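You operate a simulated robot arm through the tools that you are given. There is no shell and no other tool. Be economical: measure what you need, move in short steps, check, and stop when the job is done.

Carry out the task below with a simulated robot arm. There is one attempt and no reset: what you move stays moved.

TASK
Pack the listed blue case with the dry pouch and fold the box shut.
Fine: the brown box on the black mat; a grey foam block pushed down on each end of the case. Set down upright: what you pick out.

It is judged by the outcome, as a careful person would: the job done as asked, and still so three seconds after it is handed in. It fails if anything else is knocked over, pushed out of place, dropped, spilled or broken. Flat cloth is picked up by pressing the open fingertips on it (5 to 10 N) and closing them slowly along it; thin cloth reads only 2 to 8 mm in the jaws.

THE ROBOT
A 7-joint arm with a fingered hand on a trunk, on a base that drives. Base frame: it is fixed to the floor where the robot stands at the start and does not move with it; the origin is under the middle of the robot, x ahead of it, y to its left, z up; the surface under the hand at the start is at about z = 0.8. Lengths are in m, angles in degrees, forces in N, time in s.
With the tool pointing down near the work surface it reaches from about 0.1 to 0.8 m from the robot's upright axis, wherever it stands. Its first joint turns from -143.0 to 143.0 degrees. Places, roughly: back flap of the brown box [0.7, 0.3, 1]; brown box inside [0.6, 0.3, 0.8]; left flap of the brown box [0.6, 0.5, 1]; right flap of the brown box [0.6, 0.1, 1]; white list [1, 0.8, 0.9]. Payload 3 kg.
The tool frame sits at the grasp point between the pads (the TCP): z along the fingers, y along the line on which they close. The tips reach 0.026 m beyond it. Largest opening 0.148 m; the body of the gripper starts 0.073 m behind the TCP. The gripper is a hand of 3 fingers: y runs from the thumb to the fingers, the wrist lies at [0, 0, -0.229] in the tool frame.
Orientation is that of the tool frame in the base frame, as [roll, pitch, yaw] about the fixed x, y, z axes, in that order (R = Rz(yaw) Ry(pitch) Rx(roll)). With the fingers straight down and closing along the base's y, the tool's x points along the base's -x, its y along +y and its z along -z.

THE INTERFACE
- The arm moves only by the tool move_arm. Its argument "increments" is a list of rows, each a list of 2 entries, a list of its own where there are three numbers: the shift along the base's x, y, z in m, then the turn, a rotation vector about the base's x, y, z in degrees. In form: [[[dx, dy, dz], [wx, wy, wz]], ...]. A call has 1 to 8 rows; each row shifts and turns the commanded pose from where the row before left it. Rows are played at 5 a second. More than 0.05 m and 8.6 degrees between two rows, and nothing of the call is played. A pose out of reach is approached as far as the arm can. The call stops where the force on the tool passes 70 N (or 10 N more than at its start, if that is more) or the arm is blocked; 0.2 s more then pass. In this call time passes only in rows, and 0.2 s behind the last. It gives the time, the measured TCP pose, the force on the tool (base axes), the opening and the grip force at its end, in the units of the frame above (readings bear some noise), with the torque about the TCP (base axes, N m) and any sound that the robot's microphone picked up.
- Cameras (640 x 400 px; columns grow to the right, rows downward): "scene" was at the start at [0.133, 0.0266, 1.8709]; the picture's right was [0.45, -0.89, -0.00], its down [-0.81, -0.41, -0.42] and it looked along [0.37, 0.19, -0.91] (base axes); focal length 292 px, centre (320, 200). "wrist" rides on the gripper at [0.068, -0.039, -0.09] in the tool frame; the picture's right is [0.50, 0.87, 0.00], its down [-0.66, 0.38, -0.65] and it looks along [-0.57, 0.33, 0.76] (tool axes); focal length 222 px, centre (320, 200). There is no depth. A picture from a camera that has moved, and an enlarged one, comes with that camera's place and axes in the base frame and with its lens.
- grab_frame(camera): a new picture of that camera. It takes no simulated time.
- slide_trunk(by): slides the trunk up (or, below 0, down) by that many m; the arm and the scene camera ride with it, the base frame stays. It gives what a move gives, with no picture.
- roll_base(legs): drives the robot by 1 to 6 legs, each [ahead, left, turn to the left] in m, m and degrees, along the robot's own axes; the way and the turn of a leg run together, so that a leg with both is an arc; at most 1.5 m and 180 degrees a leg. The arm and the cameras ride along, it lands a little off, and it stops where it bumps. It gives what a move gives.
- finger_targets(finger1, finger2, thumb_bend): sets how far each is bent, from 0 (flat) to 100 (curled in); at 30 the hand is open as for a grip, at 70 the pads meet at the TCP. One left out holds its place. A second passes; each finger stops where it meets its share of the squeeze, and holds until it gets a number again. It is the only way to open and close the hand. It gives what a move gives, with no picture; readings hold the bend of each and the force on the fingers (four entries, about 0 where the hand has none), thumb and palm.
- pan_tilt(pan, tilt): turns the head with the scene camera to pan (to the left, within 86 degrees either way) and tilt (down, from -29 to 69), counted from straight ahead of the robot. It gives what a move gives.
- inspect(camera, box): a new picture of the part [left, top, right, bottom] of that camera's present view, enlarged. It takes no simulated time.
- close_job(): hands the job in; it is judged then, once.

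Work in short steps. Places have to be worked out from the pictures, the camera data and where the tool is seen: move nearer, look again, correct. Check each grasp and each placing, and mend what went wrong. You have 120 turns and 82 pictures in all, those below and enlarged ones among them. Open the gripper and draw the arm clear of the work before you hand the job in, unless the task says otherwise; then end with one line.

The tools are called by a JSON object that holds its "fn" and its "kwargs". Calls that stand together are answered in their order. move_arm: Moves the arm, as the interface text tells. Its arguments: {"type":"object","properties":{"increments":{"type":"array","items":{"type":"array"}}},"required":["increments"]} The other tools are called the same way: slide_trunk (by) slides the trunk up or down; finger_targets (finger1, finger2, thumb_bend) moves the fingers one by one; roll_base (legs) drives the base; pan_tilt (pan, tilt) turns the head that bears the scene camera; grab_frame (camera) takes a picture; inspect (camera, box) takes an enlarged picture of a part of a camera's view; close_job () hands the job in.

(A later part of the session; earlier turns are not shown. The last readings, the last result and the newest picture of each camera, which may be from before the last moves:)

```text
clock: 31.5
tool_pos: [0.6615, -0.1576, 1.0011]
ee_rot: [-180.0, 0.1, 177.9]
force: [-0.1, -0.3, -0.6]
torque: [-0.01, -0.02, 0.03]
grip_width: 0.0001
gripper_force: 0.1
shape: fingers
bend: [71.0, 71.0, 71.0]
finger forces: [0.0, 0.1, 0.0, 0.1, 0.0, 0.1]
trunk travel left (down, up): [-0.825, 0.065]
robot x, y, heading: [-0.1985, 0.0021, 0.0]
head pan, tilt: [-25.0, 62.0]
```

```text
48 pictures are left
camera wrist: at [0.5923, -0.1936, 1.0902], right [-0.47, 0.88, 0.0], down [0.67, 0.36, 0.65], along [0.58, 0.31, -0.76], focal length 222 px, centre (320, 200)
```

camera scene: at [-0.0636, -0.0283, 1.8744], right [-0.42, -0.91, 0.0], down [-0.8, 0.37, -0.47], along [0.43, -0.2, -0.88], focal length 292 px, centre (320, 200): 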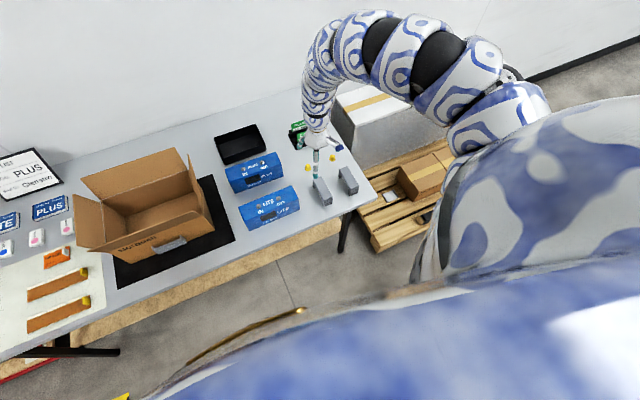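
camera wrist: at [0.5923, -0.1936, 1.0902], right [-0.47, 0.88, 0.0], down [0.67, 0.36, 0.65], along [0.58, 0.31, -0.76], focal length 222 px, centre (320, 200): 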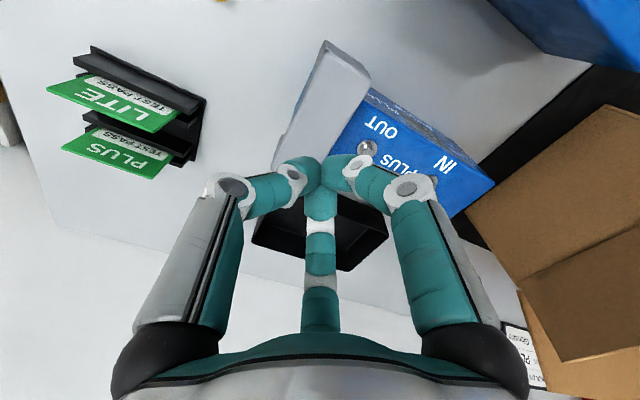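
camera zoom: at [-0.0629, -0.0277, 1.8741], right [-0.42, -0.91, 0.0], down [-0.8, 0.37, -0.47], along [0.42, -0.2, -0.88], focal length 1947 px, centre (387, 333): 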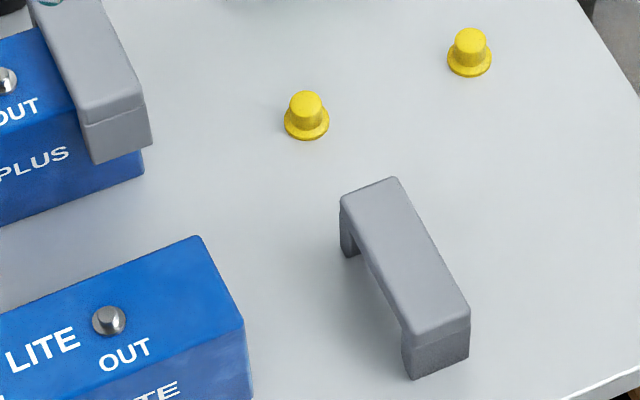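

To check seating objectively, I probe the bare case top height with the fist (between the jacks) to compare with the foam's top contact at TCP z≈0.946.

{"fn": "move_arm", "kwargs": {"increments": [[[0.001, 0.045, 0], [0, 0, 0]], [[0.001, 0.042, 0], [0, 0, 0]], [[0, 0, -0.03], [0, 0, 0]], [[0, 0, -0.03], [0, 0, 0]], [[0, 0, -0.01], [0, 0, 0]], [[0, 0, -0.01], [0, 0, 0]]]}}

```text
clock: 32.9
tool_pos: [0.6645, -0.0697, 0.9264]
ee_rot: [180.0, 0.4, 178.0]
force: [-1.3, -1.7, 14.5]
torque: [-0.05, 0.08, -0.02]
grip_width: 0.0001
gripper_force: 10.2
shape: fingers
bend: [72.0, 71.0, 72.0]
finger forces: [8.0, 0.1, 0.1, 0.0, 12.3, 0.0]
trunk travel left (down, up): [-0.825, 0.065]
robot x, y, heading: [-0.1988, 0.0012, -0.1]
head pan, tilt: [-25.0, 62.0]
```

Difference is 20 mm, equal to the bridge thickness, so foam 2 is seated. Now I go for foam 1.

{"fn": "move_arm", "kwargs": {"increments": [[[0, 0, 0.035], [0, 0, 0]], [[0, 0, 0.035], [0, 0, 0]], [[-0.01, -0.045, 0], [0, 0, 0]], [[-0.02, -0.045, 0], [0, 0, 1.9]], [[-0.025, -0.043, 0], [0, 0, 0]], [[-0.025, -0.043, 0], [0, 0, 0]], [[-0.025, -0.043, 0], [0, 0, 0]], [[-0.02, 0, -0.02], [0, 0, 0]]]}}

{"fn": "finger_targets", "kwargs": {"finger1": 36, "finger2": 36, "thumb_bend": 36}}

{"fn": "move_arm", "kwargs": {"increments": [[[-0.01, 0, -0.02], [0, 0, 0]], [[-0.02, 0, -0.02], [0, 0, 0]], [[-0.02, 0, 0], [0, 0, 0]]]}}

{"fn": "grab_frame", "kwargs": {"camera": "wrist"}}

```text
clock: 34.7
tool_pos: [0.5409, -0.2905, 0.9743]
ee_rot: [-179.9, 0.3, 179.9]
force: [0.0, 1.0, -0.2]
torque: [0.01, 0.02, -0.03]
grip_width: 0.0
gripper_force: 0.1
shape: fingers
bend: [71.0, 71.0, 71.0]
finger forces: [0.0, 0.0, 0.0, 0.0, 0.0, 0.1]
trunk travel left (down, up): [-0.825, 0.065]
robot x, y, heading: [-0.2032, -0.0005, -0.1]
head pan, tilt: [-25.0, 62.0]
```

```text
clock: 35.7
tool_pos: [0.54, -0.2905, 0.9743]
ee_rot: [-180.0, 0.2, 179.9]
force: [-0.4, 0.1, -0.4]
torque: [-0.03, 0.0, 0.01]
grip_width: 0.1076
gripper_force: 0.0
shape: fingers
bend: [36.0, 36.0, 36.0]
finger forces: [0.0, 0.1, 0.0, 0.0, 0.0, 0.0]
trunk travel left (down, up): [-0.825, 0.065]
robot x, y, heading: [-0.2024, 0.0008, -0.1]
head pan, tilt: [-25.0, 62.0]
```

```text
clock: 36.5
tool_pos: [0.4898, -0.2888, 0.9365]
ee_rot: [-180.0, 0.3, 180.0]
force: [0.2, 0.1, 0.7]
torque: [-0.03, -0.01, 0.01]
grip_width: 0.1078
gripper_force: 0.1
shape: fingers
bend: [36.0, 36.0, 36.0]
finger forces: [0.0, 0.0, 0.1, 0.0, 0.2, 0.0]
trunk travel left (down, up): [-0.825, 0.065]
robot x, y, heading: [-0.2001, 0.0002, 0.0]
head pan, tilt: [-25.0, 62.0]
```

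```text
47 pictures are left
camera wrist: at [0.4222, -0.3272, 1.025], right [-0.5, 0.87, 0.0], down [0.65, 0.38, 0.66], along [0.57, 0.32, -0.75], focal length 222 px, centre (320, 200)
```

wrist: 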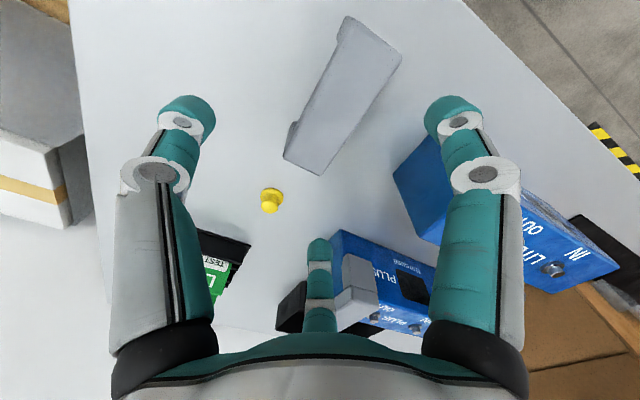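

Foam 1 centre ≈ (0.467,-0.292). I lower to a slightly higher grip than before (TCP 0.882) and close.

{"fn": "move_arm", "kwargs": {"increments": [[[-0.021, -0.002, -0.025], [0, 0, 0]], [[0, 0, -0.03], [0, 0, 0]]]}}

{"fn": "finger_targets", "kwargs": {"finger1": 75, "finger2": 75, "thumb_bend": 75}}

{"fn": "move_arm", "kwargs": {"increments": [[[0, 0, 0.03], [0, 0, 0]], [[0.005, 0, 0.035], [0, 0, 0]], [[0.03, 0.03, 0.015], [0, 0, 0]], [[0.03, 0.038, 0.01], [0, 0, 0]], [[0.03, 0.038, 0], [0, 0, 0]], [[0.03, 0.038, 0], [0, 0, 0]], [[0.03, 0.038, 0], [0, 0, 0]]]}}

{"fn": "inspect", "kwargs": {"camera": "scene", "box": [215, 105, 335, 205]}}

```text
clock: 37.1
tool_pos: [0.4686, -0.2898, 0.8805]
ee_rot: [-180.0, 0.3, 179.9]
force: [-0.1, -0.4, 0.4]
torque: [0.05, -0.04, 0.0]
grip_width: 0.1079
gripper_force: 0.1
shape: fingers
bend: [36.0, 36.0, 36.0]
finger forces: [0.0, 0.1, 0.1, 0.0, 0.0, 0.1]
trunk travel left (down, up): [-0.825, 0.065]
robot x, y, heading: [-0.1993, -0.0023, -0.2]
head pan, tilt: [-25.0, 62.0]
```

```text
clock: 38.1
tool_pos: [0.468, -0.2898, 0.8808]
ee_rot: [179.9, 0.3, 180.0]
force: [-0.6, 0.4, -0.3]
torque: [0.02, 0.03, 0.0]
grip_width: 0.0411
gripper_force: 19.7
shape: fingers
bend: [56.0, 56.0, 63.0]
finger forces: [9.6, 9.7, 0.0, 0.0, 19.3, 0.0]
trunk travel left (down, up): [-0.825, 0.065]
robot x, y, heading: [-0.2008, -0.0016, -0.2]
head pan, tilt: [-25.0, 62.0]
```

```text
clock: 39.7
tool_pos: [0.6276, -0.1113, 0.9454]
ee_rot: [-179.9, 0.4, 179.8]
force: [0.8, -6.5, 0.9]
torque: [-0.53, 0.0, 0.37]
grip_width: 0.0386
gripper_force: 21.0
shape: fingers
bend: [57.0, 60.0, 63.0]
finger forces: [6.5, 11.1, 0.0, 0.1, 24.4, 0.0]
out of reach, approached as far as the arm can: row 1, 2
trunk travel left (down, up): [-0.825, 0.065]
robot x, y, heading: [-0.199, -0.0004, 0.3]
head pan, tilt: [-25.0, 62.0]
```

```text
4.00 times, centred on (275, 155) of scene
camera zoom: at [-0.0625, -0.0284, 1.8743], right [-0.42, -0.91, 0.0], down [-0.8, 0.37, -0.47], along [0.42, -0.2, -0.88], focal length 1168 px, centre (500, 380)
```

zoom: 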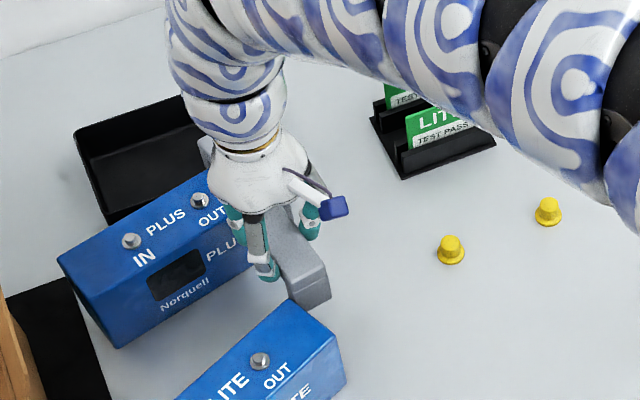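

The lift was limited, so I travelled too low and the foam has touched the case. I back off along the way I came and then rise.

{"fn": "move_arm", "kwargs": {"increments": [[[-0.0, -0.03, 0], [0, 0, 0]], [[0, -0.03, 0.0], [0, 0, 0]], [[0.01, -0.02, 0.02], [0, 0, 0]], [[0.01, 0, 0.03], [0, 0, 0]]]}}

{"fn": "grab_frame", "kwargs": {"camera": "scene"}}

{"fn": "inspect", "kwargs": {"camera": "scene", "box": [215, 105, 335, 235]}}

```text
clock: 40.7
tool_pos: [0.6482, -0.1879, 0.9926]
ee_rot: [179.9, 0.3, 179.9]
force: [-1.5, 0.1, -0.2]
torque: [-0.02, -0.02, -0.02]
grip_width: 0.039
gripper_force: 19.7
shape: fingers
bend: [57.0, 58.0, 64.0]
finger forces: [9.1, 10.0, 0.1, 0.1, 19.1, 0.1]
trunk travel left (down, up): [-0.825, 0.065]
robot x, y, heading: [-0.2038, -0.0002, -0.2]
head pan, tilt: [-25.0, 62.0]
```

```text
45 pictures are left
camera scene: at [-0.0636, -0.0271, 1.8744], right [-0.42, -0.91, 0.0], down [-0.8, 0.37, -0.47], along [0.43, -0.2, -0.88], focal length 292 px, centre (320, 200)
```

scene: 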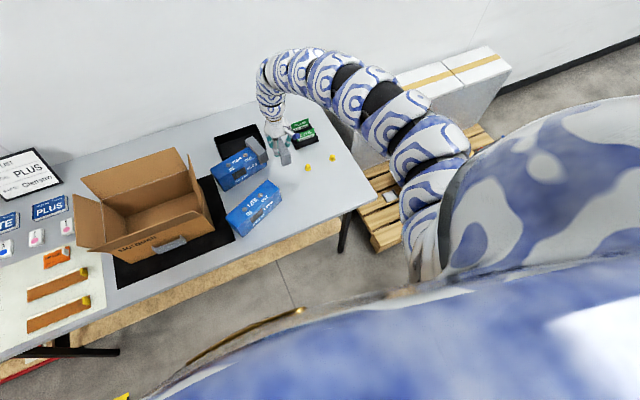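

```text
3.08 times, centred on (275, 170) of scene
camera zoom: at [-0.0636, -0.0271, 1.8744], right [-0.42, -0.91, 0.0], down [-0.8, 0.37, -0.47], along [0.43, -0.2, -0.88], focal length 899 px, centre (458, 292)
```

zoom: 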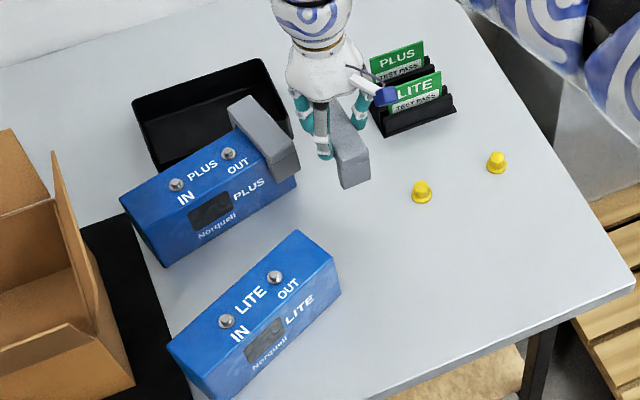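

Mistake noted: PLUS turned ~13° and LITE was nudged too; I'll restore LITE later. First I zoom to see current poses of tray, PLUS and LITE.

{"fn": "inspect", "kwargs": {"camera": "scene", "box": [205, 115, 305, 185]}}

```text
5.71 times, centred on (255, 150) of scene
camera zoom: at [-0.0636, -0.0271, 1.8744], right [-0.42, -0.91, 0.0], down [-0.8, 0.37, -0.47], along [0.43, -0.2, -0.88], focal length 1669 px, centre (691, 486)
```

zoom: 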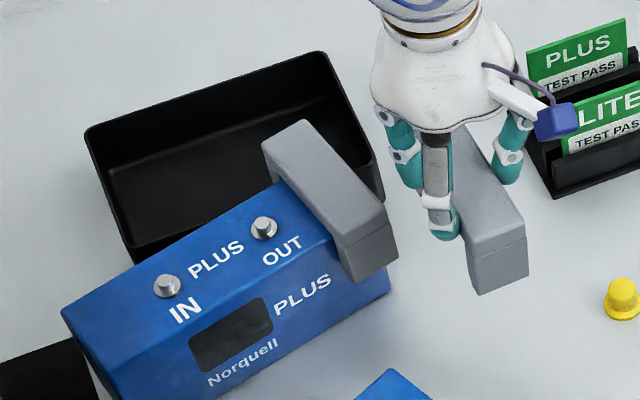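

Tray looks unmoved. PLUS is now about (0.72,-0.017) yaw +13°, too near the box flap for the left foam. I set foam 1 down temporarily at about (0.54,-0.30), then will reposition PLUS.

{"fn": "move_arm", "kwargs": {"increments": [[[-0.03, -0.035, 0], [0, 0, 0]], [[-0.03, -0.035, 0], [0, 0, 0]], [[-0.03, -0.035, 0], [0, 0, 0]], [[-0.018, -0.01, -0.01], [0, 0, 0]], [[0, 0, -0.03], [0, 0, 0]], [[0, 0, -0.03], [0, 0, 0]], [[0, 0, -0.03], [0, 0, 0]], [[0, 0, -0.008], [0, 0, 0]]]}}

```text
clock: 42.5
tool_pos: [0.5391, -0.3045, 0.8821]
ee_rot: [-179.9, 0.2, 179.9]
force: [0.1, 0.7, 0.4]
torque: [0.02, 0.01, 0.01]
grip_width: 0.0386
gripper_force: 18.5
shape: fingers
bend: [58.0, 58.0, 64.0]
finger forces: [9.1, 9.6, 0.0, 0.0, 18.7, 0.1]
trunk travel left (down, up): [-0.825, 0.065]
robot x, y, heading: [-0.1973, 0.0041, -0.2]
head pan, tilt: [-25.0, 62.0]
```

Near the table; a last 3 mm, release and rise.

{"fn": "move_arm", "kwargs": {"increments": [[[0, 0, -0.003], [0, 0, 0]]]}}

{"fn": "finger_targets", "kwargs": {"finger1": 40, "finger2": 40, "thumb_bend": 40}}

{"fn": "move_arm", "kwargs": {"increments": [[[0.0, 0, 0.03], [0, 0, 0]], [[0.01, 0, 0.03], [0, 0, 0]], [[0.02, 0.01, 0.03], [0, 0, 0]], [[0.03, 0.03, 0.02], [0, 0, 0]]]}}

{"fn": "grab_frame", "kwargs": {"camera": "scene"}}

```text
clock: 42.9
tool_pos: [0.538, -0.3047, 0.8798]
ee_rot: [-179.9, 0.2, 179.9]
force: [0.9, 0.5, -0.2]
torque: [0.02, -0.01, 0.04]
grip_width: 0.0385
gripper_force: 18.7
shape: fingers
bend: [58.0, 58.0, 64.0]
finger forces: [9.0, 9.7, 0.0, 0.0, 18.7, 0.0]
trunk travel left (down, up): [-0.825, 0.065]
robot x, y, heading: [-0.2003, 0.004, -0.4]
head pan, tilt: [-25.0, 62.0]
```

```text
clock: 43.9
tool_pos: [0.54, -0.3043, 0.8799]
ee_rot: [-180.0, 0.3, 179.8]
force: [-0.1, 0.0, -0.1]
torque: [-0.01, -0.02, -0.02]
grip_width: 0.0947
gripper_force: 0.2
shape: fingers
bend: [40.0, 40.0, 40.0]
finger forces: [0.0, 0.1, 0.0, 0.0, 0.1, 0.0]
trunk travel left (down, up): [-0.825, 0.065]
robot x, y, heading: [-0.1985, 0.0044, -0.1]
head pan, tilt: [-25.0, 62.0]
```

```text
clock: 44.9
tool_pos: [0.5977, -0.2648, 0.9895]
ee_rot: [-179.9, 0.1, 179.7]
force: [0.3, -0.2, -0.1]
torque: [0.0, 0.02, 0.02]
grip_width: 0.095
gripper_force: 0.1
shape: fingers
bend: [40.0, 40.0, 40.0]
finger forces: [0.0, 0.1, 0.0, 0.0, 0.0, 0.1]
trunk travel left (down, up): [-0.825, 0.065]
robot x, y, heading: [-0.1992, 0.0009, -0.3]
head pan, tilt: [-25.0, 62.0]
```

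```text
42 pictures are left
camera scene: at [-0.0623, -0.0267, 1.8743], right [-0.42, -0.91, 0.0], down [-0.8, 0.37, -0.47], along [0.42, -0.2, -0.88], focal length 292 px, centre (320, 200)
```

scene: 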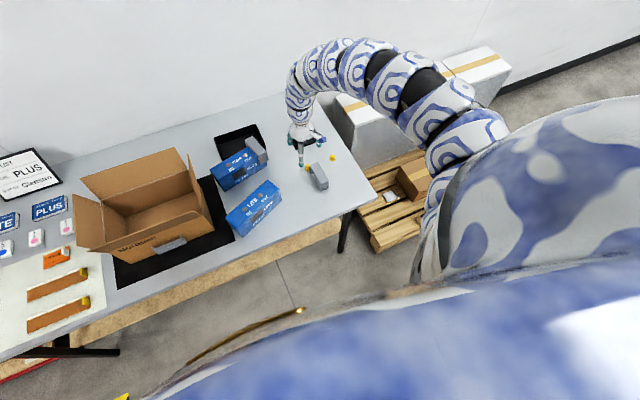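

PLUS remains at ~(0.72,-0.017), yaw +13°. I turn the hand -77° so that it closes across the case width, moving above it at z≈0.99.

{"fn": "move_arm", "kwargs": {"increments": [[[0.016, 0.03, 0.002], [0, 0, -8.5]], [[0.016, 0.03, 0.002], [0, 0, -8.5]], [[0.016, 0.03, 0.002], [0, 0, -8.5]], [[0.016, 0.03, 0.002], [0, 0, -8.5]], [[0.016, 0.03, 0.002], [0, 0, -8.5]], [[0.016, 0.03, 0], [0, 0, -8.5]], [[0.016, 0.03, 0], [0, 0, -8.5]], [[0.016, 0.03, 0], [0, 0, -8.5]]]}}

{"fn": "finger_targets", "kwargs": {"finger1": 30, "finger2": 30, "thumb_bend": 30}}

{"fn": "grab_frame", "kwargs": {"camera": "wrist"}}

{"fn": "inspect", "kwargs": {"camera": "scene", "box": [195, 105, 315, 225]}}

```text
clock: 46.7
tool_pos: [0.6898, -0.0371, 1.0102]
ee_rot: [-180.0, 0.1, 114.6]
force: [-0.1, -1.0, -0.6]
torque: [0.02, -0.02, 0.0]
grip_width: 0.095
gripper_force: 0.1
shape: fingers
bend: [40.0, 40.0, 40.0]
finger forces: [0.0, 0.1, 0.1, 0.0, 0.1, 0.0]
out of reach, approached as far as the arm can: row 7, 8
trunk travel left (down, up): [-0.825, 0.065]
robot x, y, heading: [-0.1983, -0.0001, 0.0]
head pan, tilt: [-25.0, 62.0]
```

```text
clock: 47.7
tool_pos: [0.6903, -0.0361, 1.011]
ee_rot: [179.9, 0.2, 114.7]
force: [-0.7, -0.9, 0.1]
torque: [0.0, -0.01, 0.02]
grip_width: 0.1266
gripper_force: 0.1
shape: fingers
bend: [30.0, 30.0, 30.0]
finger forces: [0.0, 0.0, 0.1, 0.1, 0.0, 0.0]
trunk travel left (down, up): [-0.825, 0.065]
robot x, y, heading: [-0.2054, 0.0002, 0.0]
head pan, tilt: [-25.0, 62.0]
```

```text
41 pictures are left
camera wrist: at [0.6251, 0.0096, 1.0994], right [0.58, 0.82, 0.0], down [0.62, -0.43, 0.66], along [0.53, -0.38, -0.75], focal length 222 px, centre (320, 200)
```

wrist: 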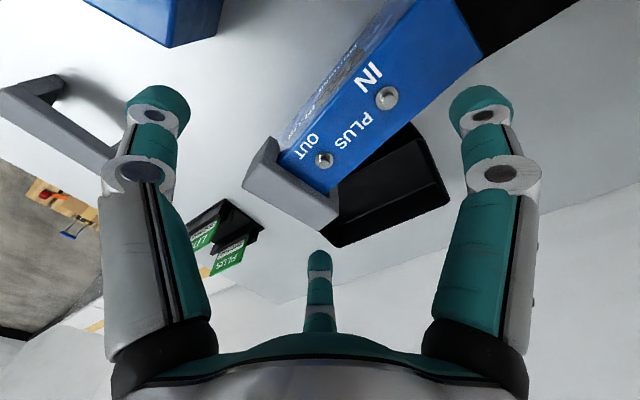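

```text
3.33 times, centred on (255, 165) of scene
camera zoom: at [-0.0632, -0.0275, 1.8744], right [-0.42, -0.91, 0.0], down [-0.8, 0.37, -0.47], along [0.43, -0.2, -0.88], focal length 974 px, centre (537, 317)
```

zoom: 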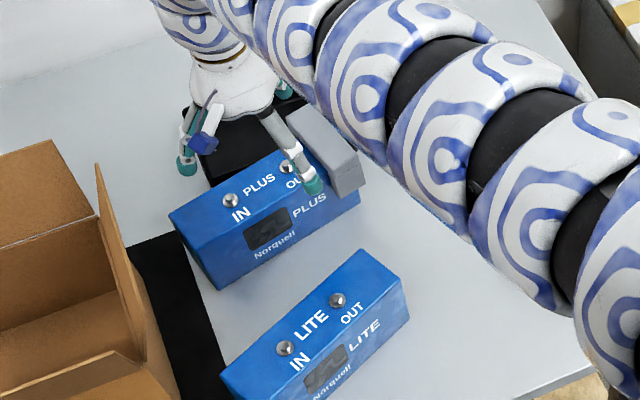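

Two rows were limited at this height. I try finishing the turn slightly lower.

{"fn": "move_arm", "kwargs": {"increments": [[[0.01, 0.005, -0.015], [0, 0, -4]], [[0.01, 0.005, -0.015], [0, 0, -4]], [[0.01, 0.005, -0.01], [0, 0, -3.6]]]}}

```text
clock: 48.5
tool_pos: [0.6755, -0.0318, 0.986]
ee_rot: [-180.0, 0.2, 100.2]
force: [0.6, -0.1, -0.1]
torque: [0.02, 0.01, -0.03]
grip_width: 0.127
gripper_force: 0.1
shape: fingers
bend: [30.0, 30.0, 30.0]
finger forces: [0.0, 0.1, 0.1, 0.1, 0.0, 0.0]
out of reach, approached as far as the arm can: row 1, 2, 3
trunk travel left (down, up): [-0.825, 0.065]
robot x, y, heading: [-0.1972, -0.0009, 0.2]
head pan, tilt: [-25.0, 62.0]
```

Rotation achieved, but it's now at the far limit; I drive the base 0.1 m ahead so the arm works closer in, after shifting the arm back accordingly.

{"fn": "move_arm", "kwargs": {"increments": [[[-0.03, 0, 0], [0, 0, 2.5]], [[-0.03, 0, 0], [0, 0, 0]]]}}

{"fn": "roll_base", "kwargs": {"legs": [[0.1, 0, 0]]}}

```text
clock: 49.1
tool_pos: [0.6158, -0.0303, 0.987]
ee_rot: [180.0, 0.1, 102.8]
force: [-0.3, 0.2, 0.0]
torque: [0.05, -0.04, -0.01]
grip_width: 0.1269
gripper_force: 0.2
shape: fingers
bend: [30.0, 30.0, 30.0]
finger forces: [0.0, 0.0, 0.0, 0.1, 0.0, 0.0]
trunk travel left (down, up): [-0.825, 0.065]
robot x, y, heading: [-0.1973, 0.0023, -0.1]
head pan, tilt: [-25.0, 62.0]
```

```text
clock: 50.2
tool_pos: [0.7141, -0.0307, 0.9859]
ee_rot: [-179.9, 0.3, 102.8]
force: [0.4, 0.8, 0.5]
torque: [0.0, 0.01, -0.01]
grip_width: 0.1271
gripper_force: 0.0
shape: fingers
bend: [30.0, 30.0, 30.0]
finger forces: [0.1, 0.0, 0.0, 0.0, 0.0, 0.0]
trunk travel left (down, up): [-0.825, 0.065]
robot x, y, heading: [-0.1031, -0.0018, -0.0]
head pan, tilt: [-25.0, 62.0]
```

I check the alignment of the hand over PLUS.

{"fn": "grab_frame", "kwargs": {"camera": "wrist"}}

{"fn": "inspect", "kwargs": {"camera": "scene", "box": [205, 125, 325, 245]}}

```text
39 pictures are left
camera wrist: at [0.66, 0.0271, 1.074], right [0.73, 0.68, 0.0], down [0.51, -0.55, 0.66], along [0.44, -0.48, -0.76], focal length 222 px, centre (320, 200)
```

wrist: 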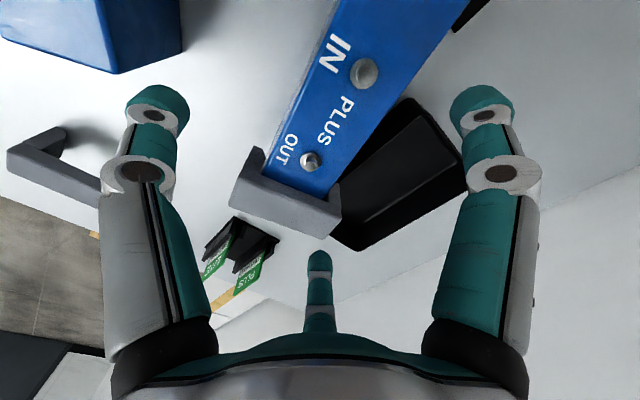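

```text
3.33 times, centred on (265, 185) of scene
camera zoom: at [0.0362, -0.0277, 1.8742], right [-0.42, -0.91, 0.0], down [-0.8, 0.37, -0.47], along [0.42, -0.2, -0.88], focal length 974 px, centre (503, 250)
```

zoom: 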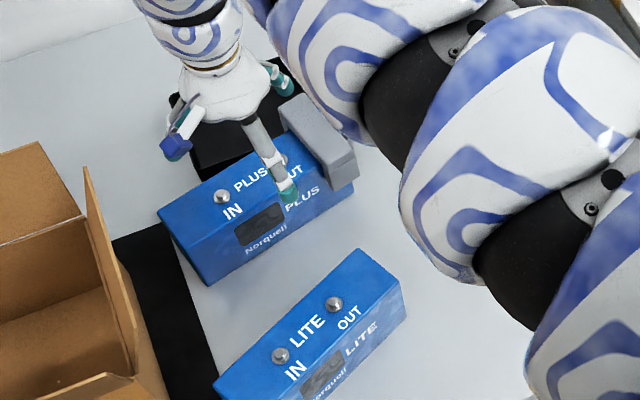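

PLUS centre confirmed ≈(0.718,-0.017). Wide finger spread would hit foam 2, so I pre-bend the two fingers to 43 and offset the hand 20 mm to the finger side, then lower.

{"fn": "finger_targets", "kwargs": {"finger1": 43, "finger2": 43, "thumb_bend": 28}}

{"fn": "move_arm", "kwargs": {"increments": [[[0.024, 0.018, -0.02], [0, 0, 0]], [[0, 0, -0.03], [0, 0, 0]], [[0, 0, -0.025], [0, 0, 0]], [[0, 0, -0.02], [0, 0, 0]]]}}

{"fn": "grab_frame", "kwargs": {"camera": "wrist"}}

```text
clock: 51.2
tool_pos: [0.7122, -0.0309, 0.9865]
ee_rot: [-179.9, 0.3, 102.8]
force: [-0.5, -0.2, -0.1]
torque: [-0.01, 0.0, 0.0]
grip_width: 0.1092
gripper_force: 0.2
shape: fingers
bend: [43.0, 43.0, 28.0]
finger forces: [0.0, 0.0, 0.0, 0.0, 0.1, 0.1]
trunk travel left (down, up): [-0.825, 0.065]
robot x, y, heading: [-0.1023, -0.0011, -0.0]
head pan, tilt: [-25.0, 62.0]
```

```text
clock: 52.2
tool_pos: [0.7367, -0.0135, 0.9022]
ee_rot: [-180.0, 0.1, 102.7]
force: [-0.9, -0.5, 0.5]
torque: [0.01, -0.01, -0.03]
grip_width: 0.1091
gripper_force: 0.0
shape: fingers
bend: [43.0, 43.0, 28.0]
finger forces: [0.0, 0.0, 0.1, 0.1, 0.1, 0.1]
out of reach, approached as far as the arm can: row 4
trunk travel left (down, up): [-0.825, 0.065]
robot x, y, heading: [-0.1052, 0.0021, 0.0]
head pan, tilt: [-25.0, 62.0]
```

```text
37 pictures are left
camera wrist: at [0.6837, 0.0436, 0.9909], right [0.73, 0.68, 0.0], down [0.51, -0.55, 0.66], along [0.44, -0.48, -0.75], focal length 222 px, centre (320, 200)
```

wrist: 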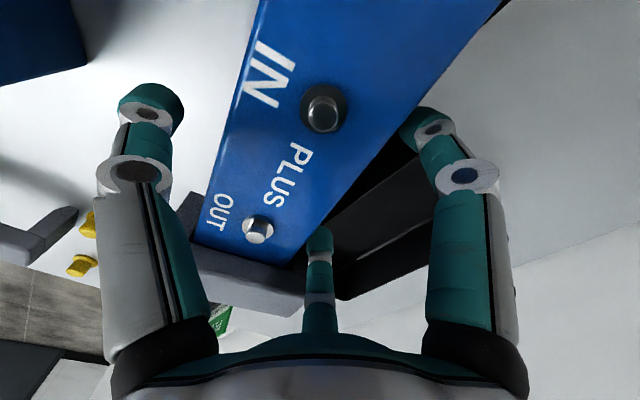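

Arm is at its low-far limit; I lower the last 18 mm with the trunk, then close.

{"fn": "slide_trunk", "kwargs": {"by": -0.018}}

{"fn": "finger_targets", "kwargs": {"finger1": 80, "finger2": 80, "thumb_bend": 80}}

{"fn": "inspect", "kwargs": {"camera": "scene", "box": [205, 125, 325, 245]}}

```text
clock: 52.9
tool_pos: [0.737, -0.0132, 0.8849]
ee_rot: [-180.0, 0.2, 102.8]
force: [0.6, 0.0, -1.1]
torque: [0.0, 0.02, 0.0]
grip_width: 0.1094
gripper_force: 0.1
shape: fingers
bend: [43.0, 43.0, 28.0]
finger forces: [0.0, 0.1, 0.0, 0.0, 0.0, 0.0]
trunk travel left (down, up): [-0.807, 0.083]
robot x, y, heading: [-0.1046, -0.0001, -0.2]
head pan, tilt: [-25.0, 62.0]
```

```text
clock: 53.9
tool_pos: [0.737, -0.0145, 0.8846]
ee_rot: [180.0, 0.2, 102.8]
force: [-4.4, 0.4, 3.0]
torque: [0.01, 0.0, -0.05]
grip_width: 0.0667
gripper_force: 22.9
shape: fingers
bend: [58.0, 57.0, 55.0]
finger forces: [10.5, 10.4, 0.0, 0.1, 25.4, 0.1]
trunk travel left (down, up): [-0.807, 0.083]
robot x, y, heading: [-0.1073, 0.0037, -0.0]
head pan, tilt: [-25.0, 62.0]
```

```text
3.33 times, centred on (265, 185) of scene
camera zoom: at [0.033, -0.0278, 1.8565], right [-0.42, -0.91, 0.0], down [-0.8, 0.37, -0.47], along [0.43, -0.2, -0.88], focal length 974 px, centre (503, 250)
```

zoom: 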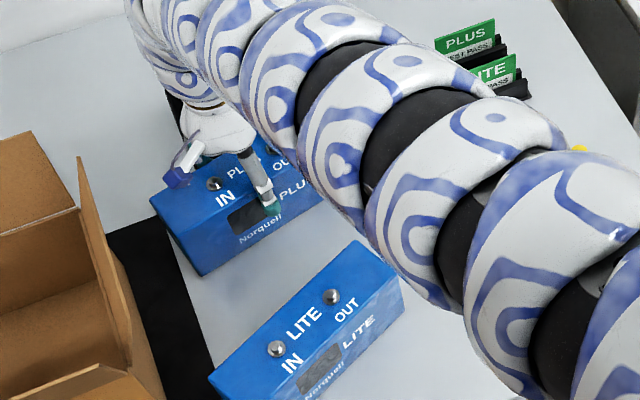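

PLUS is gripped (67 mm). I lift with the trunk and then move it to about (0.665,-0.12), straightening the yaw.

{"fn": "slide_trunk", "kwargs": {"by": 0.05}}

{"fn": "move_arm", "kwargs": {"increments": [[[-0.013, -0.02, 0], [0, 0, -3]], [[-0.013, -0.03, 0], [0, 0, -3.5]], [[-0.013, -0.03, 0], [0, 0, -3.5]], [[-0.013, -0.026, 0], [0, 0, -3]]]}}

{"fn": "grab_frame", "kwargs": {"camera": "scene"}}

```text
clock: 54.8
tool_pos: [0.7384, -0.0141, 0.9332]
ee_rot: [-179.9, 0.3, 102.8]
force: [-0.5, -1.0, -8.3]
torque: [0.01, -0.11, 0.0]
grip_width: 0.0668
gripper_force: 22.1
shape: fingers
bend: [58.0, 57.0, 55.0]
finger forces: [11.1, 11.2, 0.1, 0.0, 22.1, 0.1]
trunk travel left (down, up): [-0.857, 0.033]
robot x, y, heading: [-0.1046, 0.0016, -0.2]
head pan, tilt: [-25.0, 62.0]
```

```text
clock: 55.8
tool_pos: [0.6866, -0.1203, 0.9328]
ee_rot: [-180.0, 0.1, 89.8]
force: [0.3, 0.8, -8.2]
torque: [0.03, -0.14, -0.01]
grip_width: 0.0663
gripper_force: 23.4
shape: fingers
bend: [58.0, 57.0, 56.0]
finger forces: [11.8, 11.5, 0.0, 0.0, 22.9, 0.0]
trunk travel left (down, up): [-0.857, 0.033]
robot x, y, heading: [-0.1027, -0.0036, -0.3]
head pan, tilt: [-25.0, 62.0]
```

```text
35 pictures are left
camera scene: at [0.0347, -0.0289, 1.9063], right [-0.42, -0.91, 0.0], down [-0.8, 0.37, -0.47], along [0.42, -0.2, -0.88], focal length 292 px, centre (320, 200)
```

scene: 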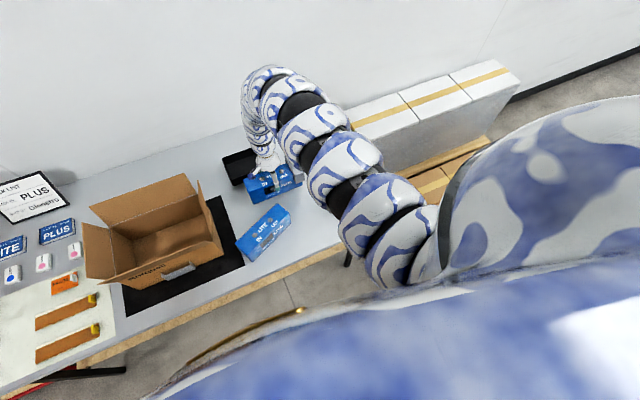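

Held well. I lower with the trunk onto the table and release.

{"fn": "slide_trunk", "kwargs": {"by": -0.049}}

{"fn": "finger_targets", "kwargs": {"finger1": 43, "finger2": 43, "thumb_bend": 28}}

{"fn": "slide_trunk", "kwargs": {"by": 0.08}}

{"fn": "inspect", "kwargs": {"camera": "scene", "box": [205, 125, 325, 265]}}

```text
clock: 56.7
tool_pos: [0.6869, -0.1214, 0.8852]
ee_rot: [-179.8, 0.2, 89.8]
force: [-2.6, 0.1, -0.9]
torque: [0.0, -0.06, -0.02]
grip_width: 0.0663
gripper_force: 22.5
shape: fingers
bend: [58.0, 57.0, 56.0]
finger forces: [10.7, 10.6, 0.1, 0.0, 23.7, 0.1]
trunk travel left (down, up): [-0.808, 0.082]
robot x, y, heading: [-0.1019, -0.0027, 0.2]
head pan, tilt: [-25.0, 62.0]
```

```text
clock: 57.7
tool_pos: [0.6869, -0.1215, 0.8863]
ee_rot: [-179.9, 0.2, 89.7]
force: [0.3, -0.3, 0.3]
torque: [-0.03, 0.01, -0.04]
grip_width: 0.1088
gripper_force: 0.1
shape: fingers
bend: [43.0, 43.0, 28.0]
finger forces: [0.0, 0.1, 0.0, 0.0, 0.1, 0.0]
trunk travel left (down, up): [-0.808, 0.082]
robot x, y, heading: [-0.1062, -0.0001, 0.2]
head pan, tilt: [-25.0, 62.0]
```

```text
clock: 58.9
tool_pos: [0.6868, -0.1205, 0.964]
ee_rot: [-179.8, 0.3, 89.8]
force: [-0.1, 0.1, 0.0]
torque: [-0.01, -0.01, -0.02]
grip_width: 0.1085
gripper_force: 0.0
shape: fingers
bend: [43.0, 43.0, 28.0]
finger forces: [0.0, 0.1, 0.0, 0.0, 0.0, 0.0]
trunk travel left (down, up): [-0.888, 0.002]
robot x, y, heading: [-0.1033, 0.001, 0.0]
head pan, tilt: [-25.0, 62.0]
```

```text
2.86 times, centred on (265, 195) of scene
camera zoom: at [0.0342, -0.0278, 1.9374], right [-0.42, -0.91, 0.0], down [-0.8, 0.37, -0.47], along [0.43, -0.2, -0.88], focal length 834 px, centre (477, 214)
```

zoom: 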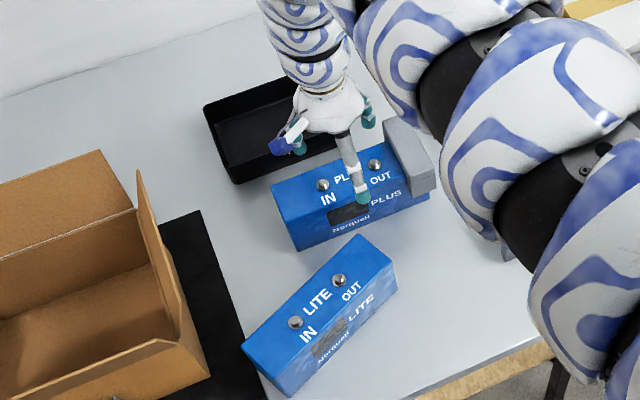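

PLUS stands at ≈(0.667,-0.12). Next I restore LITE, now at ≈(0.504,-0.011) yaw +24.6°, to its original (0.481,-0.064) yaw 0. Base back 0.1 m first, then position the hand.

{"fn": "roll_base", "kwargs": {"legs": [[-0.1, 0, 0]]}}

{"fn": "move_arm", "kwargs": {"increments": [[[-0.015, 0.03, 0], [0, 0, 6.2]], [[-0.015, 0.03, 0], [0, 0, 6.2]], [[-0.015, 0.03, 0], [0, 0, 6.2]], [[-0.018, 0.0285, 0], [0, 0, 6.0]]]}}

{"fn": "grab_frame", "kwargs": {"camera": "wrist"}}

```text
clock: 60.0
tool_pos: [0.5841, -0.1195, 0.9664]
ee_rot: [-179.9, 0.3, 89.9]
force: [-0.7, -0.7, 0.9]
torque: [0.01, -0.04, -0.03]
grip_width: 0.1088
gripper_force: 0.0
shape: fingers
bend: [43.0, 43.0, 28.0]
finger forces: [0.1, 0.0, 0.0, 0.1, 0.0, 0.0]
trunk travel left (down, up): [-0.888, 0.002]
robot x, y, heading: [-0.2038, 0.0013, 0.0]
head pan, tilt: [-25.0, 62.0]
```

```text
clock: 61.0
tool_pos: [0.5217, -0.0009, 0.9663]
ee_rot: [-179.9, 0.3, 114.7]
force: [0.6, -0.1, 0.4]
torque: [-0.01, -0.01, 0.02]
grip_width: 0.1086
gripper_force: 0.1
shape: fingers
bend: [43.0, 43.0, 28.0]
finger forces: [0.0, 0.0, 0.0, 0.1, 0.0, 0.0]
trunk travel left (down, up): [-0.888, 0.002]
robot x, y, heading: [-0.2051, -0.0019, 0.2]
head pan, tilt: [-25.0, 62.0]
```

```text
33 pictures are left
camera wrist: at [0.4574, 0.0452, 1.0545], right [0.58, 0.82, 0.0], down [0.62, -0.43, 0.66], along [0.53, -0.38, -0.75], focal length 222 px, centre (320, 200)
```

wrist: 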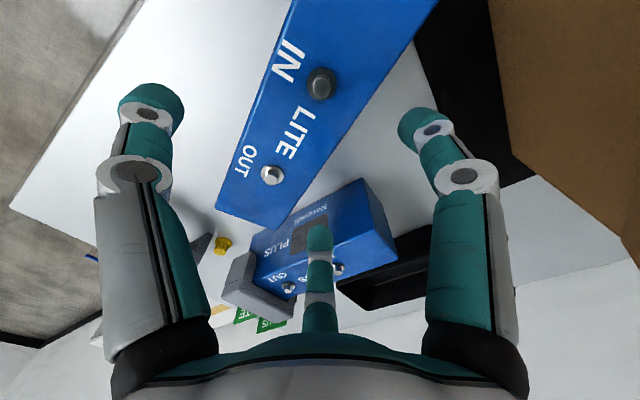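

Aligned. I lower and grip LITE.

{"fn": "move_arm", "kwargs": {"increments": [[[0, 0, -0.03], [0, 0, 0]], [[0, 0, -0.03], [0, 0, 0]], [[0, 0, -0.021], [0, 0, 0]]]}}

{"fn": "finger_targets", "kwargs": {"finger1": 80, "finger2": 80, "thumb_bend": 80}}

```text
clock: 61.8
tool_pos: [0.525, -0.0027, 0.8832]
ee_rot: [-180.0, 0.2, 114.6]
force: [-0.7, 0.2, 0.5]
torque: [0.01, -0.03, 0.03]
grip_width: 0.1086
gripper_force: 0.1
shape: fingers
bend: [43.0, 43.0, 28.0]
finger forces: [0.0, 0.1, 0.0, 0.1, 0.0, 0.0]
trunk travel left (down, up): [-0.888, 0.002]
robot x, y, heading: [-0.2022, 0.0001, -0.0]
head pan, tilt: [-25.0, 62.0]
```

```text
clock: 62.8
tool_pos: [0.5241, -0.0037, 0.8841]
ee_rot: [-179.9, 0.2, 114.5]
force: [-4.2, -7.2, 4.7]
torque: [-0.09, 0.22, 0.35]
grip_width: 0.0671
gripper_force: 22.4
shape: fingers
bend: [57.0, 58.0, 55.0]
finger forces: [9.1, 10.2, 0.0, 0.0, 26.4, 0.0]
trunk travel left (down, up): [-0.888, 0.002]
robot x, y, heading: [-0.2005, -0.0031, 0.3]
head pan, tilt: [-25.0, 62.0]
```

Gripped. I lift slightly, rotate -24.6° and shift back to its original place, then set down.

{"fn": "move_arm", "kwargs": {"increments": [[[0, 0, 0.015], [0, 0, 0]], [[-0.006, -0.015, 0], [0, 0, -6.2]], [[-0.006, -0.015, 0], [0, 0, -6.2]], [[-0.006, -0.015, 0], [0, 0, -6.2]], [[-0.005, -0.015, 0], [0, 0, -6.0]]]}}

{"fn": "move_arm", "kwargs": {"increments": [[[0, 0, -0.01], [0, 0, 0]], [[0, 0, -0.005], [0, 0, 0]]]}}

{"fn": "inspect", "kwargs": {"camera": "scene", "box": [205, 125, 365, 265]}}

```text
clock: 64.0
tool_pos: [0.5008, -0.061, 0.8997]
ee_rot: [-179.9, 0.3, 89.7]
force: [-0.3, -0.5, -8.6]
torque: [-0.01, -0.13, 0.03]
grip_width: 0.0671
gripper_force: 21.5
shape: fingers
bend: [57.0, 58.0, 56.0]
finger forces: [10.4, 11.2, 0.0, 0.0, 21.4, 0.0]
trunk travel left (down, up): [-0.888, 0.002]
robot x, y, heading: [-0.2057, 0.0016, 0.2]
head pan, tilt: [-25.0, 62.0]
```

```text
clock: 64.6
tool_pos: [0.4982, -0.0611, 0.8844]
ee_rot: [-179.9, 0.2, 89.9]
force: [-2.9, -1.5, 0.2]
torque: [0.05, -0.03, 0.06]
grip_width: 0.0668
gripper_force: 21.9
shape: fingers
bend: [57.0, 58.0, 56.0]
finger forces: [10.2, 10.4, 0.1, 0.0, 23.2, 0.0]
trunk travel left (down, up): [-0.888, 0.002]
robot x, y, heading: [-0.204, 0.0001, 0.0]
head pan, tilt: [-25.0, 62.0]
```

```text
2.86 times, centred on (285, 195) of scene
camera zoom: at [-0.0676, -0.0274, 1.9376], right [-0.42, -0.91, 0.0], down [-0.8, 0.37, -0.47], along [0.43, -0.2, -0.88], focal length 834 px, centre (420, 214)
```

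zoom: 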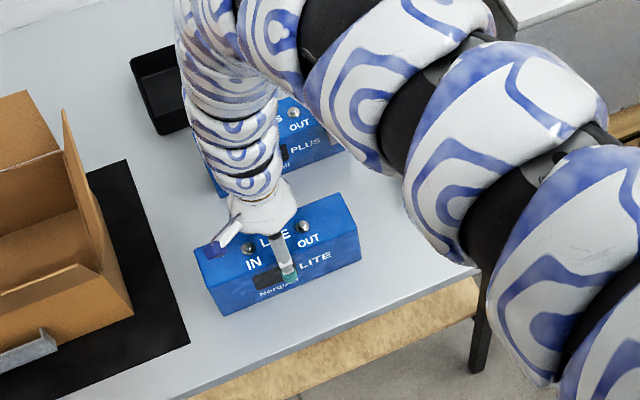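

LITE is back within a few mm of its original place. Release, rise, and turn back +90° toward foam 1.

{"fn": "finger_targets", "kwargs": {"finger1": 43, "finger2": 43, "thumb_bend": 28}}

{"fn": "move_arm", "kwargs": {"increments": [[[0, 0, 0.03], [0, 0, 0]], [[0, 0, 0.03], [0, 0, 0]], [[0.005, -0.01, 0.02], [0, 0, 8.5]], [[0.005, -0.03, 0], [0, 0, 8.5]], [[0.005, -0.03, 0], [0, 0, 8.5]], [[0.005, -0.03, 0], [0, 0, 8.5]], [[0.005, -0.03, 0], [0, 0, 8.5]], [[0.005, -0.03, 0], [0, 0, 8.5]]]}}

{"fn": "move_arm", "kwargs": {"increments": [[[0.003, -0.02, 0], [0, 0, 8.5]], [[0.003, -0.02, 0], [0, 0, 8.5]], [[0.003, -0.02, 0], [0, 0, 8.5]], [[0.003, -0.02, 0], [0, 0, 8.5]], [[0, 0, 0], [0, 0, 5]]]}}

{"fn": "grab_frame", "kwargs": {"camera": "wrist"}}

```text
clock: 65.6
tool_pos: [0.5001, -0.0619, 0.8835]
ee_rot: [-180.0, 0.2, 89.9]
force: [0.2, 0.2, 0.4]
torque: [0.03, 0.04, 0.01]
grip_width: 0.1088
gripper_force: 0.2
shape: fingers
bend: [43.0, 43.0, 28.0]
finger forces: [0.0, 0.0, 0.1, 0.0, 0.0, 0.1]
trunk travel left (down, up): [-0.888, 0.002]
robot x, y, heading: [-0.2054, 0.0004, 0.3]
head pan, tilt: [-25.0, 62.0]
```

```text
clock: 67.4
tool_pos: [0.5299, -0.2208, 0.9645]
ee_rot: [180.0, 0.3, 141.1]
force: [-0.4, 0.1, -0.8]
torque: [-0.03, -0.01, 0.0]
grip_width: 0.1086
gripper_force: 0.0
shape: fingers
bend: [43.0, 43.0, 28.0]
finger forces: [0.1, 0.0, 0.0, 0.0, 0.0, 0.0]
trunk travel left (down, up): [-0.888, 0.002]
robot x, y, heading: [-0.2015, -0.0027, 0.2]
head pan, tilt: [-25.0, 62.0]
```

```text
clock: 68.6
tool_pos: [0.5424, -0.3009, 0.9655]
ee_rot: [-179.9, 0.2, -179.9]
force: [0.9, -0.8, -0.7]
torque: [0.03, -0.02, 0.01]
grip_width: 0.1087
gripper_force: 0.0
shape: fingers
bend: [43.0, 43.0, 28.0]
finger forces: [0.0, 0.0, 0.0, 0.1, 0.0, 0.0]
trunk travel left (down, up): [-0.888, 0.002]
robot x, y, heading: [-0.2035, -0.0009, 0.1]
head pan, tilt: [-25.0, 62.0]
```

```text
31 pictures are left
camera wrist: at [0.4725, -0.3397, 1.0542], right [-0.5, 0.87, 0.0], down [0.65, 0.38, 0.66], along [0.57, 0.33, -0.75], focal length 222 px, centre (320, 200)
```

wrist: 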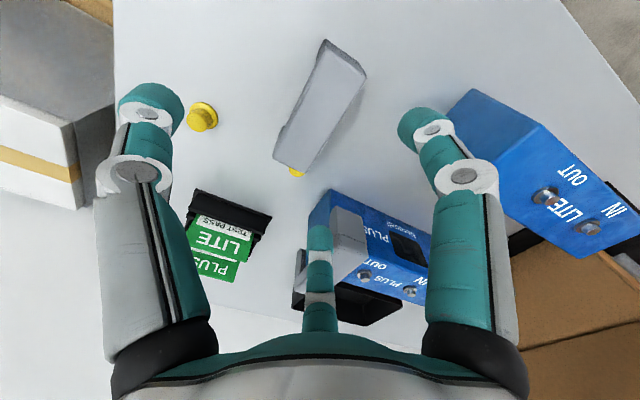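

Foam 1 centre ≈ (0.538,-0.3065). Even out the fingers, lower and grip as before.

{"fn": "finger_targets", "kwargs": {"finger1": 43, "finger2": 43, "thumb_bend": 45}}

{"fn": "move_arm", "kwargs": {"increments": [[[-0.003, -0.004, -0.03], [0, 0, 0]], [[0, 0, -0.03], [0, 0, 0]], [[0, 0, -0.024], [0, 0, 0]]]}}

{"fn": "finger_targets", "kwargs": {"finger1": 75, "finger2": 75, "thumb_bend": 75}}

{"fn": "move_arm", "kwargs": {"increments": [[[0, 0, 0.03], [0, 0, 0]], [[0.0, 0, 0.035], [0, 0, 0]], [[0.02, 0, 0.03], [0, 0, 0]], [[0.02, 0, 0.02], [0, 0, 0]], [[0.02, 0, 0.0], [0, 0, 0]]]}}

```text
clock: 69.6
tool_pos: [0.5412, -0.3008, 0.9652]
ee_rot: [-180.0, 0.1, 179.9]
force: [-0.1, 0.1, -0.1]
torque: [0.01, 0.01, 0.01]
grip_width: 0.0819
gripper_force: 0.1
shape: fingers
bend: [43.0, 43.0, 45.0]
finger forces: [0.0, 0.0, 0.0, 0.0, 0.0, 0.0]
trunk travel left (down, up): [-0.888, 0.002]
robot x, y, heading: [-0.2035, -0.0023, -0.2]
head pan, tilt: [-25.0, 62.0]
```

```text
clock: 70.4
tool_pos: [0.5394, -0.3022, 0.8818]
ee_rot: [180.0, 0.1, 179.9]
force: [0.0, 0.2, -0.3]
torque: [-0.01, 0.02, 0.02]
grip_width: 0.0816
gripper_force: 0.0
shape: fingers
bend: [43.0, 43.0, 45.0]
finger forces: [0.0, 0.0, 0.0, 0.0, 0.0, 0.0]
trunk travel left (down, up): [-0.888, 0.002]
robot x, y, heading: [-0.2084, -0.0009, 0.3]
head pan, tilt: [-25.0, 62.0]
```

```text
clock: 71.4
tool_pos: [0.5394, -0.3032, 0.8818]
ee_rot: [-179.9, 0.2, 179.9]
force: [0.1, 0.3, -0.6]
torque: [0.04, -0.04, -0.02]
grip_width: 0.0376
gripper_force: 19.4
shape: fingers
bend: [58.0, 58.0, 63.0]
finger forces: [9.6, 9.5, 0.0, 0.1, 19.1, 0.0]
trunk travel left (down, up): [-0.888, 0.002]
robot x, y, heading: [-0.2059, -0.0, 0.3]
head pan, tilt: [-25.0, 62.0]
```

```text
clock: 72.6
tool_pos: [0.5993, -0.3048, 0.9969]
ee_rot: [-179.9, 0.2, 179.9]
force: [-0.3, 0.2, -0.4]
torque: [0.01, 0.01, -0.03]
grip_width: 0.0374
gripper_force: 19.3
shape: fingers
bend: [58.0, 58.0, 64.0]
finger forces: [9.5, 9.3, 0.0, 0.0, 18.9, 0.0]
trunk travel left (down, up): [-0.888, 0.002]
robot x, y, heading: [-0.2035, -0.0008, -0.0]
head pan, tilt: [-25.0, 62.0]
```

Foam 1 is held. I raise a little more and carry it over to the left end of PLUS (~(0.667,-0.033)).

{"fn": "move_arm", "kwargs": {"increments": [[[0.03, 0, 0.02], [0, 0, 0]], [[0.038, 0, 0.015], [0, 0, 0]], [[0, 0.03, 0], [0, 0, 0]]]}}

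```text
clock: 73.4
tool_pos: [0.6662, -0.276, 1.0308]
ee_rot: [-180.0, 0.3, 179.9]
force: [-0.3, 0.8, 0.0]
torque: [-0.01, -0.01, 0.01]
grip_width: 0.0373
gripper_force: 18.7
shape: fingers
bend: [58.0, 58.0, 64.0]
finger forces: [9.5, 9.3, 0.0, 0.0, 18.8, 0.0]
trunk travel left (down, up): [-0.888, 0.002]
robot x, y, heading: [-0.2015, 0.0005, -0.0]
head pan, tilt: [-25.0, 62.0]
```

Height confirmed 1.03; now across.

{"fn": "move_arm", "kwargs": {"increments": [[[0, 0.045, 0], [0, 0, 0]], [[0, 0.045, 0], [0, 0, 0]], [[0, 0.045, 0], [0, 0, 0]], [[0, 0.045, 0], [0, 0, 0]], [[0, 0.045, 0], [0, 0, 0]], [[0, 0.018, 0], [0, 0, 0]]]}}

{"fn": "inspect", "kwargs": {"camera": "scene", "box": [205, 105, 335, 205]}}

{"fn": "grab_frame", "kwargs": {"camera": "wrist"}}

```text
clock: 74.8
tool_pos: [0.6659, -0.0315, 1.0306]
ee_rot: [180.0, 0.2, 179.9]
force: [-0.2, 0.4, -0.7]
torque: [-0.02, 0.0, 0.01]
grip_width: 0.0369
gripper_force: 19.4
shape: fingers
bend: [58.0, 58.0, 64.0]
finger forces: [9.5, 9.2, 0.0, 0.0, 18.7, 0.1]
trunk travel left (down, up): [-0.888, 0.002]
robot x, y, heading: [-0.2034, 0.0025, 0.2]
head pan, tilt: [-25.0, 62.0]
```

```text
4.00 times, centred on (270, 155) of scene
camera zoom: at [-0.0666, -0.0278, 1.9374], right [-0.42, -0.91, 0.0], down [-0.8, 0.37, -0.47], along [0.43, -0.2, -0.88], focal length 1168 px, centre (520, 380)
```

zoom: 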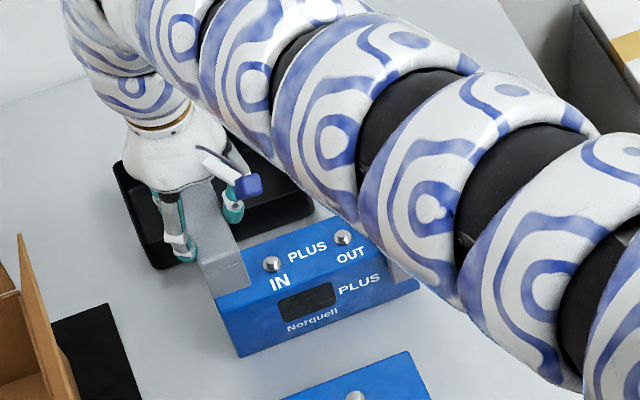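

```text
29 pictures are left
camera wrist: at [0.598, -0.0702, 1.12], right [-0.5, 0.87, 0.0], down [0.65, 0.38, 0.66], along [0.57, 0.33, -0.75], focal length 222 px, centre (320, 200)
```

wrist: 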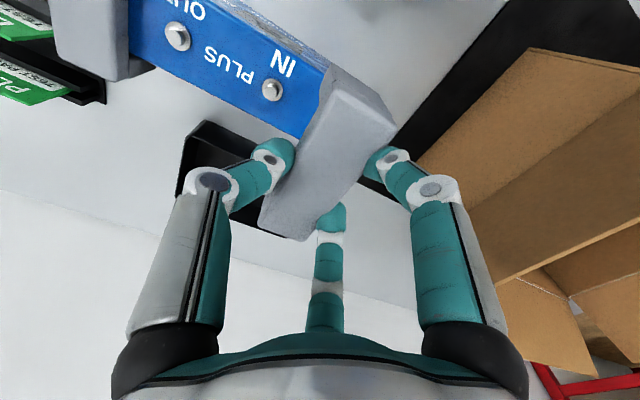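

Case left end: front x≈0.640, end y≈-0.012, so foam should centre at x≈0.674, y≈-0.031. I shift +9 mm and lower in steps.

{"fn": "move_arm", "kwargs": {"increments": [[[0.0095, 0, -0.02], [0, 0, 0.8]], [[0, 0, -0.02], [0, 0, 0]], [[0, 0, -0.012], [0, 0, 0]], [[0, 0, -0.008], [0, 0, 0]]]}}

{"fn": "inspect", "kwargs": {"camera": "scene", "box": [215, 125, 315, 205]}}

```text
clock: 75.8
tool_pos: [0.6573, -0.0348, 0.9986]
ee_rot: [-179.8, 0.2, -179.3]
force: [-0.1, 0.5, -0.6]
torque: [0.01, 0.01, -0.01]
grip_width: 0.0368
gripper_force: 18.6
shape: fingers
bend: [58.0, 58.0, 64.0]
finger forces: [9.5, 9.4, 0.0, 0.1, 18.8, 0.0]
out of reach, approached as far as the arm can: row 1, 2, 3, 4
trunk travel left (down, up): [-0.888, 0.002]
robot x, y, heading: [-0.2075, 0.0005, 0.1]
head pan, tilt: [-25.0, 62.0]
```

```text
5.00 times, centred on (265, 165) of scene
camera zoom: at [-0.0667, -0.0267, 1.9374], right [-0.42, -0.91, 0.0], down [-0.8, 0.37, -0.47], along [0.43, -0.2, -0.88], focal length 1460 px, centre (595, 375)
```

zoom: 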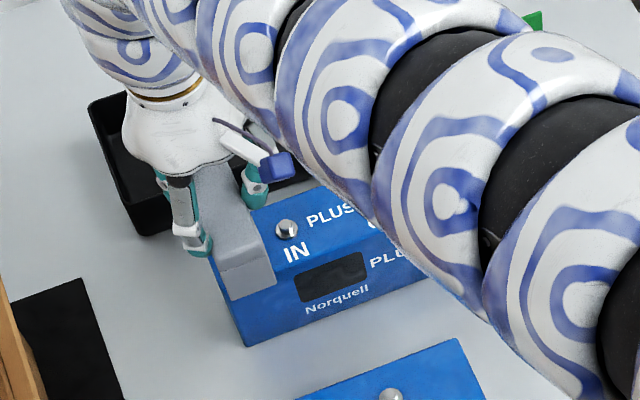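

The raised trunk limits the low reach here. I raise the hand, draw it back 80 mm, and drive the base 0.1 m ahead.

{"fn": "move_arm", "kwargs": {"increments": [[[-0.02, 0, 0.025], [0, 0, 0]], [[-0.03, 0, 0], [0, 0, 0]], [[-0.03, 0, 0], [0, 0, 0]]]}}

{"fn": "roll_base", "kwargs": {"legs": [[0.1, 0, 0]]}}

```text
clock: 76.6
tool_pos: [0.5786, -0.0355, 1.024]
ee_rot: [-179.8, 0.4, -179.3]
force: [0.7, -0.4, -0.2]
torque: [0.0, 0.02, -0.01]
grip_width: 0.0365
gripper_force: 18.6
shape: fingers
bend: [58.0, 58.0, 64.0]
finger forces: [9.3, 9.4, 0.0, 0.0, 18.8, 0.1]
trunk travel left (down, up): [-0.888, 0.002]
robot x, y, heading: [-0.2069, 0.0006, 0.1]
head pan, tilt: [-25.0, 62.0]
```

```text
clock: 77.8
tool_pos: [0.6815, -0.0343, 1.0219]
ee_rot: [-179.8, 0.1, -179.3]
force: [0.4, 0.5, -0.6]
torque: [0.01, 0.03, 0.0]
grip_width: 0.0365
gripper_force: 18.7
shape: fingers
bend: [58.0, 58.0, 64.0]
finger forces: [9.2, 9.4, 0.0, 0.1, 18.8, 0.0]
trunk travel left (down, up): [-0.888, 0.002]
robot x, y, heading: [-0.106, 0.004, 0.0]
head pan, tilt: [-25.0, 62.0]
```

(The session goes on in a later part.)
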